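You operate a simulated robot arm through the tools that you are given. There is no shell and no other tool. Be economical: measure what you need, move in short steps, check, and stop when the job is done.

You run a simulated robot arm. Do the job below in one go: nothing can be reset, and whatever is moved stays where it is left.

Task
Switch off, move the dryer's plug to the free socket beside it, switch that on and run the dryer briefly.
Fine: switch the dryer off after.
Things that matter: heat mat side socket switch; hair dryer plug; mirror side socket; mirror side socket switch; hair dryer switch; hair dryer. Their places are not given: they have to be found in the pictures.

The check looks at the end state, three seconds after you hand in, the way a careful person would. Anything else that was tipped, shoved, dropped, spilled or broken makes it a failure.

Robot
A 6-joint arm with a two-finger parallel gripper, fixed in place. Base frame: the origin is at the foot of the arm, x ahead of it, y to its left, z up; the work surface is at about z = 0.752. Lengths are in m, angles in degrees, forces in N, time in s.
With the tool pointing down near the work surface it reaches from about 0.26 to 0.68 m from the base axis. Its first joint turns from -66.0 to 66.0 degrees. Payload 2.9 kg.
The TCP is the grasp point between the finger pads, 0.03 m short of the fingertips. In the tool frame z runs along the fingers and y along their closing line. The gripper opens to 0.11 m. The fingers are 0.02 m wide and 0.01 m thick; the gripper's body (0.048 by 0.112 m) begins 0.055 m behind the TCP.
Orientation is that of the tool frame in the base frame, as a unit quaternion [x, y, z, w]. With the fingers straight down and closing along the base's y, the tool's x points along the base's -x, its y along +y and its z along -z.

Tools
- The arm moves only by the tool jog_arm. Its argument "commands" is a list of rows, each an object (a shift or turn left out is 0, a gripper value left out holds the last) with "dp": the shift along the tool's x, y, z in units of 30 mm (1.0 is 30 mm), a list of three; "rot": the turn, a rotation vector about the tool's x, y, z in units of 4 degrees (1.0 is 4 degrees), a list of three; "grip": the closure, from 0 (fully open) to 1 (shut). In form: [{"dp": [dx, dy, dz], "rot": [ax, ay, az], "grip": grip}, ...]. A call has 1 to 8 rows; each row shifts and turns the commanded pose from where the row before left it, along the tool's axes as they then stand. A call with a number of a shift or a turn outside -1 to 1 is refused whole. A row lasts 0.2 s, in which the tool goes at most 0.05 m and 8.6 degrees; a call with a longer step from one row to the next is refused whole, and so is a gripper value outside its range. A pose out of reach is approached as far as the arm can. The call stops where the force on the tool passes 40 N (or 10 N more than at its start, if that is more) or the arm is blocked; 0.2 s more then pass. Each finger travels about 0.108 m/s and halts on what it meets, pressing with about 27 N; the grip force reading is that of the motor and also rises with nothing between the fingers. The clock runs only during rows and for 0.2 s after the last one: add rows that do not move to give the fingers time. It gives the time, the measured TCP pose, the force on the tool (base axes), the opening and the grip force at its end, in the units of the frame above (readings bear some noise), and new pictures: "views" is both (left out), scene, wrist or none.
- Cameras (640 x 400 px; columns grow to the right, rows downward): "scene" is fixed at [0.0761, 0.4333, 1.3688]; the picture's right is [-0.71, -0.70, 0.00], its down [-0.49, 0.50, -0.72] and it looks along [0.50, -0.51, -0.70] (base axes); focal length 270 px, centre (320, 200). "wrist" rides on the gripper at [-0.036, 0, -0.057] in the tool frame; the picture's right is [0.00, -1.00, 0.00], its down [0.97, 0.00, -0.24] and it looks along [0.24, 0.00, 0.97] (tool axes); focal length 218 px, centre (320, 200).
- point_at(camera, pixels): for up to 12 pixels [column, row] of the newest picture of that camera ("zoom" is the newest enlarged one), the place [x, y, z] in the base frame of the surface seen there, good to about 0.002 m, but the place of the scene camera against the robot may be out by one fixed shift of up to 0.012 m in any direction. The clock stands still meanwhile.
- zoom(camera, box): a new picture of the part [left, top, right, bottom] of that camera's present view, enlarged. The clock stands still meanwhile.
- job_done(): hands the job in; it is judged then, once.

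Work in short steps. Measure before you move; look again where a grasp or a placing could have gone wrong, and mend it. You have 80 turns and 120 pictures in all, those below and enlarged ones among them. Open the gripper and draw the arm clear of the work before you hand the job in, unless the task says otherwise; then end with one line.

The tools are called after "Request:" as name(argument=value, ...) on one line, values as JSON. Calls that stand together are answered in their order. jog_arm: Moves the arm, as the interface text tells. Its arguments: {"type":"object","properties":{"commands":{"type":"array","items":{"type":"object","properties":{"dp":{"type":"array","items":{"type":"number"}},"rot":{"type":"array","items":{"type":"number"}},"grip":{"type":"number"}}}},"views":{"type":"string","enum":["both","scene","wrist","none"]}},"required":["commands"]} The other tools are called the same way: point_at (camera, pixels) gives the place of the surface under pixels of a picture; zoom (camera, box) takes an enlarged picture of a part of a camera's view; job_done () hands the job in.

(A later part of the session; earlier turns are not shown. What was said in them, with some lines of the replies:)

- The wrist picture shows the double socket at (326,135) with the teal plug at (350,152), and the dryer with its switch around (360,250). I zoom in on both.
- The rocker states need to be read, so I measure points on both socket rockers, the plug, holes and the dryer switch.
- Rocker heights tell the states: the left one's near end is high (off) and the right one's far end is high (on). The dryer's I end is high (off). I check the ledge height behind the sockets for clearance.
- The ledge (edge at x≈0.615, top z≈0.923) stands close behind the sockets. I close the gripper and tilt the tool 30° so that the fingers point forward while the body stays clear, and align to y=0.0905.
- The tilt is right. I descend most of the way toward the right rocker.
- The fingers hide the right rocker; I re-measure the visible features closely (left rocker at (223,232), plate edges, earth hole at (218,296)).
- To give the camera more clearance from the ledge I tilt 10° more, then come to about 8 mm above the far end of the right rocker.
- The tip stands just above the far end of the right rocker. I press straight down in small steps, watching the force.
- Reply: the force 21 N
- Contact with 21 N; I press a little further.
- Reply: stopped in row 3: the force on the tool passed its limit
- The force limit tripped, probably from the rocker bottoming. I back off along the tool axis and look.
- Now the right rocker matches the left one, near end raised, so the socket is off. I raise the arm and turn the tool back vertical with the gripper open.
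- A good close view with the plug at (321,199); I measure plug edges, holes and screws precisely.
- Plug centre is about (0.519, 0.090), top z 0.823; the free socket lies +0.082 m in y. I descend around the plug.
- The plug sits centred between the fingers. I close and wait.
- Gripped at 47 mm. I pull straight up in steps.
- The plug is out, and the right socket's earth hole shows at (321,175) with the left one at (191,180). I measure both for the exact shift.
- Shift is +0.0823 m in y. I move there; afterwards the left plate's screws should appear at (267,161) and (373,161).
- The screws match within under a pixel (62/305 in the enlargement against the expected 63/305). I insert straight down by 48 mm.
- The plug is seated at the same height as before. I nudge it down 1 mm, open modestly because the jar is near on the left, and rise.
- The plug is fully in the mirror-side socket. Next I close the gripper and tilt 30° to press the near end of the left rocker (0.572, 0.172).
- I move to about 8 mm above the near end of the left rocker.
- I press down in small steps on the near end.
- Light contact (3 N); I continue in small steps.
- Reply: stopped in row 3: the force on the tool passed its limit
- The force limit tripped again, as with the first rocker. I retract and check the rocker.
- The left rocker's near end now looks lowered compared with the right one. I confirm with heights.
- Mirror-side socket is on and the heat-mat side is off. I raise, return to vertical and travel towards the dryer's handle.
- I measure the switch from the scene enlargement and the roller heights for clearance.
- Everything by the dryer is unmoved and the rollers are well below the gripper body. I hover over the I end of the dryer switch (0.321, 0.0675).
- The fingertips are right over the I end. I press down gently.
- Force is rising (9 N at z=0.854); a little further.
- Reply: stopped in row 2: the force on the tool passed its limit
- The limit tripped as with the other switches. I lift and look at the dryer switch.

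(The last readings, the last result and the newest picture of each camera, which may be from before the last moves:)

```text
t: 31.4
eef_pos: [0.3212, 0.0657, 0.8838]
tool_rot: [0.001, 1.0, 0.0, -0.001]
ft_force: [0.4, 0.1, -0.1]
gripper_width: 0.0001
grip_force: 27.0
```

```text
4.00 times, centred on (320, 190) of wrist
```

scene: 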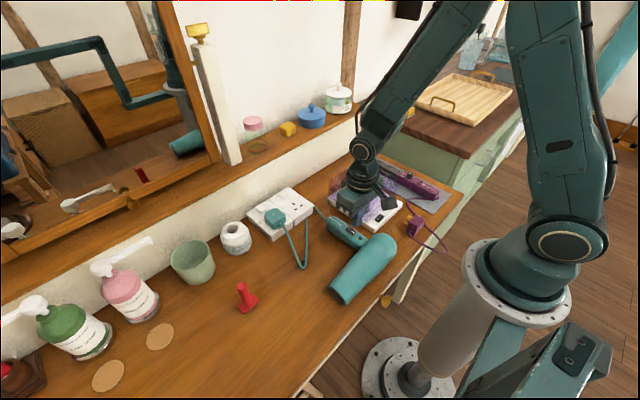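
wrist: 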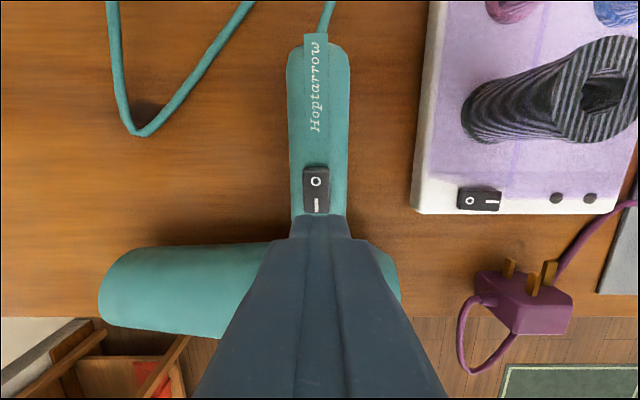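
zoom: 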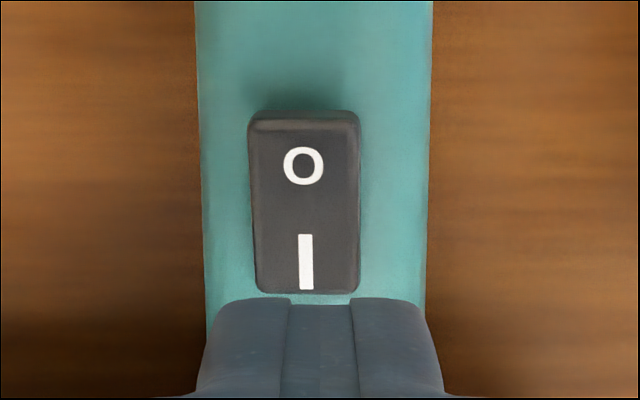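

The O end now stands up, so the dryer is on. I measure the rocker and let it run a moment.

Request:
point_at(camera="zoom", pixels=[[304, 125], [304, 140], [304, 180], [304, 210], [305, 250], [305, 280], [255, 180], [355, 180]])

Request:
jog_arm(commands=[{"dp": [-0.3, 0.05, 0]}, {"dp": [-0.4, 0, 0]}, {"dp": [-0.3, 0, 0]}, {}, {}, {}, {}, {}], views="none")

```text
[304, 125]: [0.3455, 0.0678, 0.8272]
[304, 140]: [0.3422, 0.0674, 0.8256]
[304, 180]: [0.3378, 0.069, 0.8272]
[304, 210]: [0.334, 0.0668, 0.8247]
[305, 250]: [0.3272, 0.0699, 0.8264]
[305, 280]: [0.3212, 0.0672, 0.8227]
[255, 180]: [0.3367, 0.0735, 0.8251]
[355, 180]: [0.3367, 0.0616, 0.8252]
```

```text
t: 33.2
eef_pos: [0.35, 0.0656, 0.8851]
tool_rot: [0.0, 1.0, 0.0, 0.0]
ft_force: [0.7, -0.7, 1.2]
gripper_width: 0.0
grip_force: 27.7
```

The dryer has run about 2.5 s. After a short further wait, I press the O end from x=0.350.

Request:
jog_arm(commands=[{}, {}, {}, {"dp": [0, 0, 0.6]}, {"dp": [0, 0, 0.25]}, {"dp": [0, 0, 0.08]}, {"dp": [0, 0, 0.04]}, {}], views="none")

```text
t: 35.0
eef_pos: [0.351, 0.066, 0.8564]
tool_rot: [0.0, 1.0, 0.0, -0.001]
ft_force: [0.6, -0.4, 0.2]
gripper_width: 0.0
grip_force: 27.0
```

Request:
jog_arm(commands=[{"dp": [0, 0, 0.05]}, {"dp": [0, 0, 0.04]}, {"dp": [0, 0, 0.03]}, {}], views="none")

```text
t: 36.0
eef_pos: [0.3512, 0.0668, 0.8538]
tool_rot: [0.001, 1.0, -0.001, 0.001]
ft_force: [-2.7, -1.0, 9.2]
gripper_width: 0.0
grip_force: 27.1
stopped in row 4: the force on the tool passed its limit (the readings are from after the stop); the commanded pose is now the measured one
```

I lift and check the switch.

Request:
jog_arm(commands=[{"dp": [0, 0, -0.6]}, {"dp": [0.5, 0, -0.6]}, {"dp": [0.9, 0, -0.4]}, {}])

Request:
zoom(camera="scene", box=[310, 190, 438, 270])

Request:
zoom(camera="wrist", box=[240, 120, 400, 220])

```text
t: 37.0
eef_pos: [0.3087, 0.0677, 0.9008]
tool_rot: [0.0, 1.0, 0.0, 0.002]
ft_force: [0.3, 0.3, -0.6]
gripper_width: 0.0002
grip_force: 26.8
```

scene: 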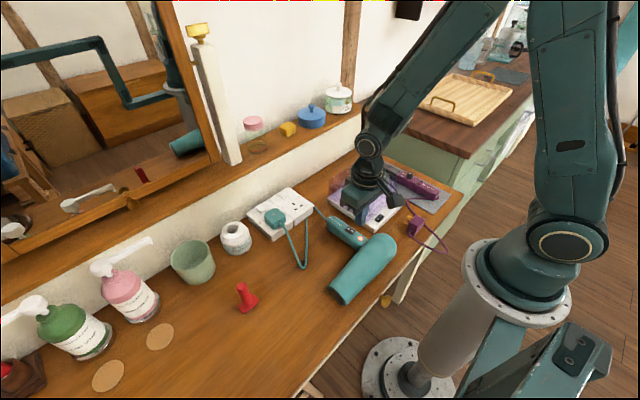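
wrist: 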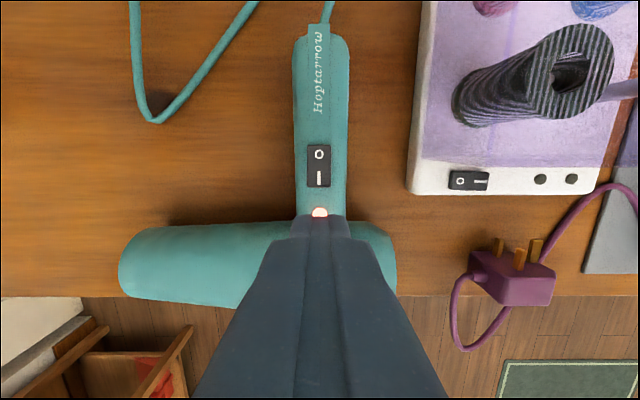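

```text
5.00 times, centred on (374, 230) of scene
```

zoom: 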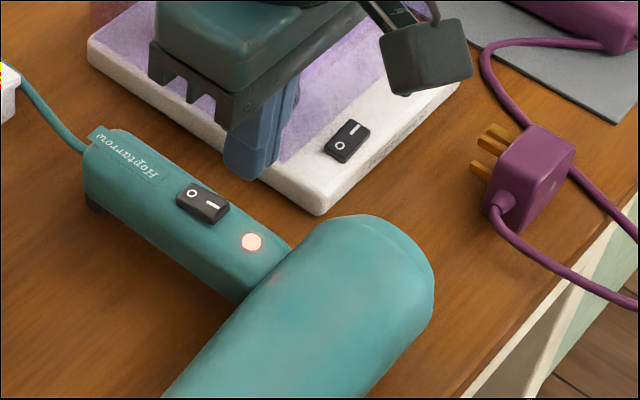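

```text
4.00 times, centred on (320, 170) of wrist
```

zoom: 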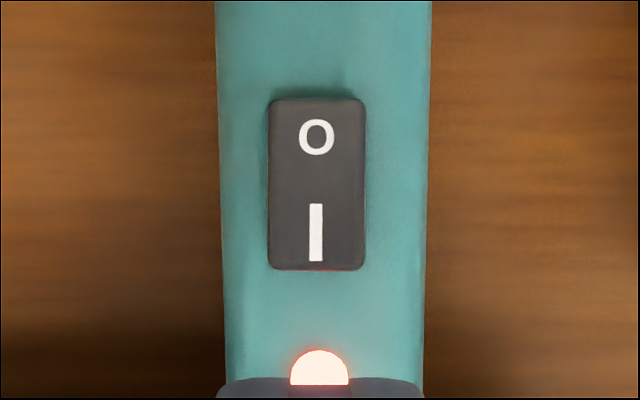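

The lamp on the handle at (251,242) of the scene enlargement is lit now, although the O end seems pressed. I measure the rocker, then wait and look again.

Request:
point_at(camera="zoom", pixels=[[316, 105], [316, 125], [316, 137], [316, 160], [316, 185], [316, 215], [316, 240], [316, 262], [290, 185], [340, 185]])

Request:
jog_arm(commands=[{"dp": [0, 0, -0.5]}, {"dp": [0, 0, -0.5]}, {}, {}, {}, {}, {}, {}])

Request:
zoom(camera="scene", box=[310, 190, 438, 270])

Request:
zoom(camera="scene", box=[230, 180, 326, 240])

```text
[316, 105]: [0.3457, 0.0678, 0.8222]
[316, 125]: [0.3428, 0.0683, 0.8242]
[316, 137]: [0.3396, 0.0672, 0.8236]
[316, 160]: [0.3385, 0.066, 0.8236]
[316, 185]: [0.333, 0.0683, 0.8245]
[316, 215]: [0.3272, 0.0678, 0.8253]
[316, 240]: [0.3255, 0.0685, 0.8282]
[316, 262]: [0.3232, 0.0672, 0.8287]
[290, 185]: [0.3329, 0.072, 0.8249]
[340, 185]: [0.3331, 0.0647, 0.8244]
```

```text
t: 38.8
eef_pos: [0.3088, 0.0662, 0.9308]
tool_rot: [0.001, 1.0, -0.001, 0.0]
ft_force: [-0.5, 0.6, 0.2]
gripper_width: 0.0
grip_force: 27.6
```

scene: 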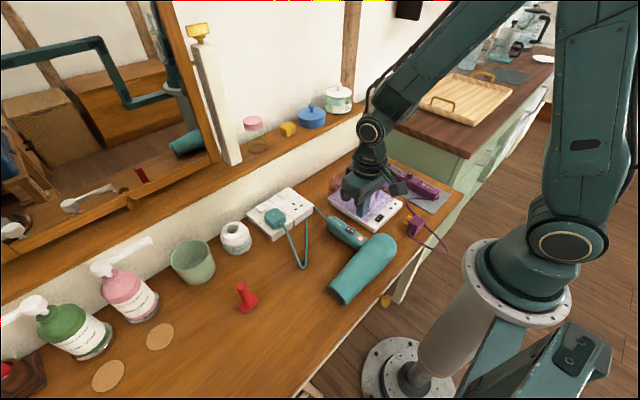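
wrist: 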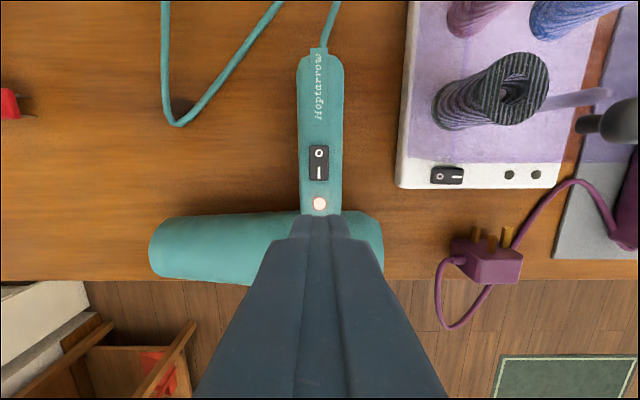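

```text
5.00 times, centred on (374, 230) of scene
```

zoom: 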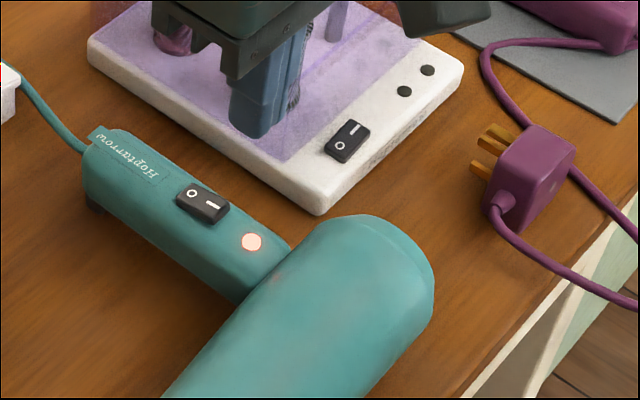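

```text
6.67 times, centred on (278, 210) of scene
```

zoom: 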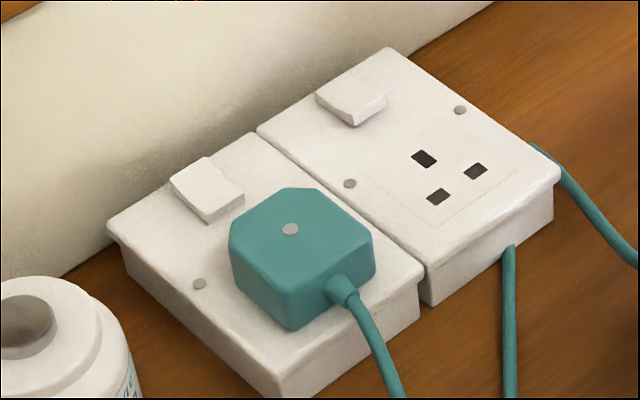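

The same switch position showed a dark lamp at t=27 with the socket already on, so the lamp is something else: a heat or after-run lamp, or a lag. I wait and watch it.

Request:
jog_arm(commands=[{}, {}, {}, {}, {}, {}, {}, {}], views="none")

Request:
jog_arm(commands=[{}, {}, {}, {}, {}, {}, {}, {}], views="none")

Request:
jog_arm(commands=[{}, {}, {}, {}, {}, {}, {}, {}], views="none")

Request:
zoom(camera="scene", box=[310, 190, 438, 270])

```text
t: 40.6
eef_pos: [0.3088, 0.0669, 0.93]
tool_rot: [0.0, 1.0, -0.001, 0.0]
ft_force: [0.7, -1.0, -0.3]
gripper_width: 0.0
grip_force: 27.0
```

```text
t: 42.4
eef_pos: [0.3099, 0.0664, 0.9294]
tool_rot: [0.001, 1.0, -0.001, 0.0]
ft_force: [0.4, -0.1, -0.1]
gripper_width: 0.0
grip_force: 27.5
```

```text
t: 44.2
eef_pos: [0.3099, 0.0663, 0.9302]
tool_rot: [0.0, 1.0, -0.001, -0.001]
ft_force: [-0.2, -0.3, 0.3]
gripper_width: 0.0
grip_force: 27.3
```

```text
5.00 times, centred on (374, 230) of scene
```

zoom: 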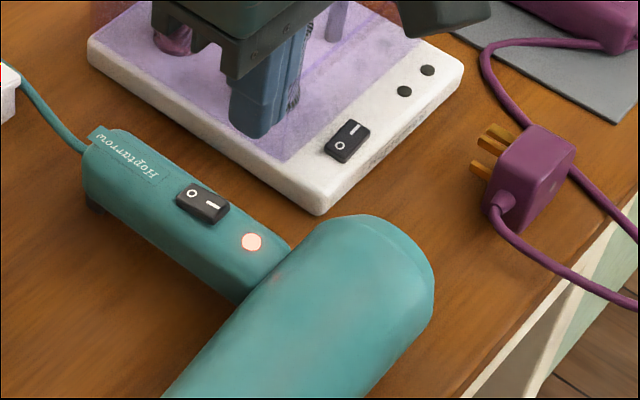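

Still lit after 8 s. If it is a heat lamp it should fade; I wait longer before doing anything more.

Request:
jog_arm(commands=[{}, {}, {}, {}, {}, {}, {}, {}], views="none")

Request:
jog_arm(commands=[{}, {}, {}, {}, {}, {}, {}, {}], views="none")

Request:
jog_arm(commands=[{}, {}, {}, {}, {}, {}, {}, {}], views="none")

Request:
jog_arm(commands=[{}, {}, {}, {}, {}, {}, {}, {}], views="none")

Request:
zoom(camera="scene", box=[310, 190, 438, 270])

```text
t: 46.0
eef_pos: [0.3089, 0.0666, 0.9311]
tool_rot: [0.0, 1.0, -0.001, -0.001]
ft_force: [-0.1, 0.9, 0.2]
gripper_width: 0.0001
grip_force: 27.0
```

```text
t: 47.8
eef_pos: [0.3082, 0.0666, 0.9302]
tool_rot: [0.001, 1.0, -0.001, 0.0]
ft_force: [1.0, 0.3, -0.2]
gripper_width: 0.0
grip_force: 26.9
```

```text
t: 49.6
eef_pos: [0.3099, 0.067, 0.9308]
tool_rot: [0.002, 1.0, -0.001, -0.001]
ft_force: [-0.2, 0.2, -1.2]
gripper_width: 0.0001
grip_force: 26.7
```

```text
t: 51.4
eef_pos: [0.3094, 0.0664, 0.9302]
tool_rot: [0.0, 1.0, -0.001, -0.001]
ft_force: [-0.7, 0.7, 0.4]
gripper_width: 0.0001
grip_force: 26.6
```

```text
5.00 times, centred on (374, 230) of scene
```

zoom: 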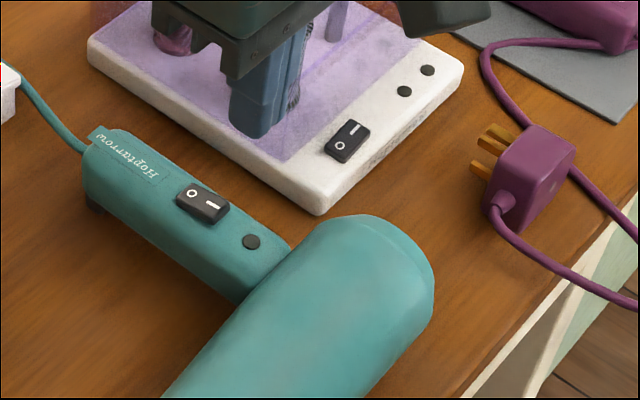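

The lamp has gone out by itself, so it was an after-heat lamp: the dryer ran and is off. I open the gripper, raise the arm clear and take a last look.

Request:
jog_arm(commands=[{"dp": [0, 0, -1]}, {"dp": [0, 0, -1]}, {"dp": [0, 0, -1], "grip": 0}, {"dp": [0, 0, -1]}, {"dp": [0, 0, -1]}, {"dp": [0, 0, -0.5]}, {}, {}])

Request:
zoom(camera="scene", box=[230, 170, 390, 270])

```text
t: 53.2
eef_pos: [0.3088, 0.0678, 1.0948]
tool_rot: [0.001, 1.0, -0.001, 0.0]
ft_force: [-0.6, 0.2, 0.1]
gripper_width: 0.1102
grip_force: 0.2
```

scene: 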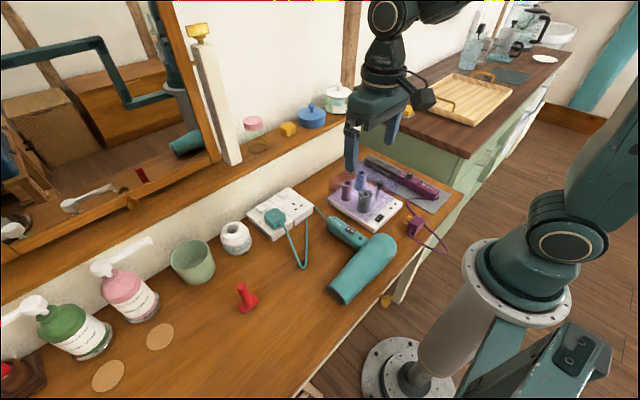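
wrist: 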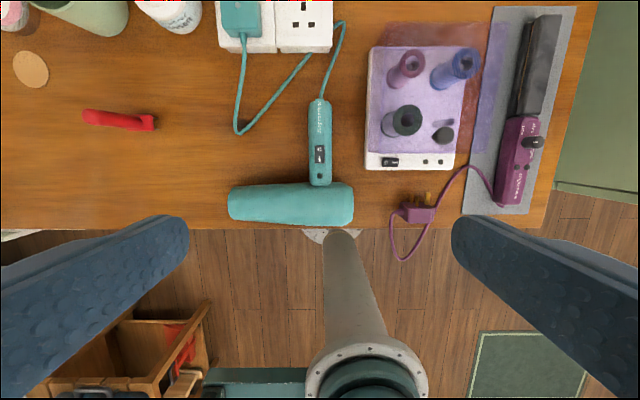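

```text
4.00 times, centred on (310, 220) of scene
```

zoom: 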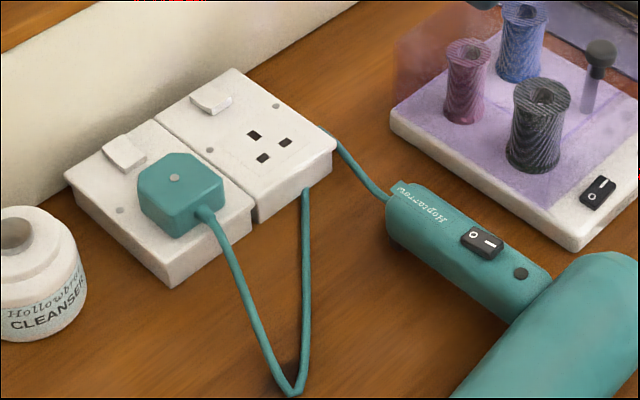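

All is in place: the plug is in the mirror-side socket, that socket is on, the heat-mat side is off, and the dryer is off with its lamp out. The arm is clear, so I hand in.

Request:
job_done()

```text
The job is handed in.
```

I switched off the heat-mat side socket, moved the dryer's plug to the mirror-side socket, switched that on, ran the dryer for about 5 seconds and switched it off again. The dryer's lamp came on from the run and had gone out before I handed in; nothing else looked moved in the last picture.
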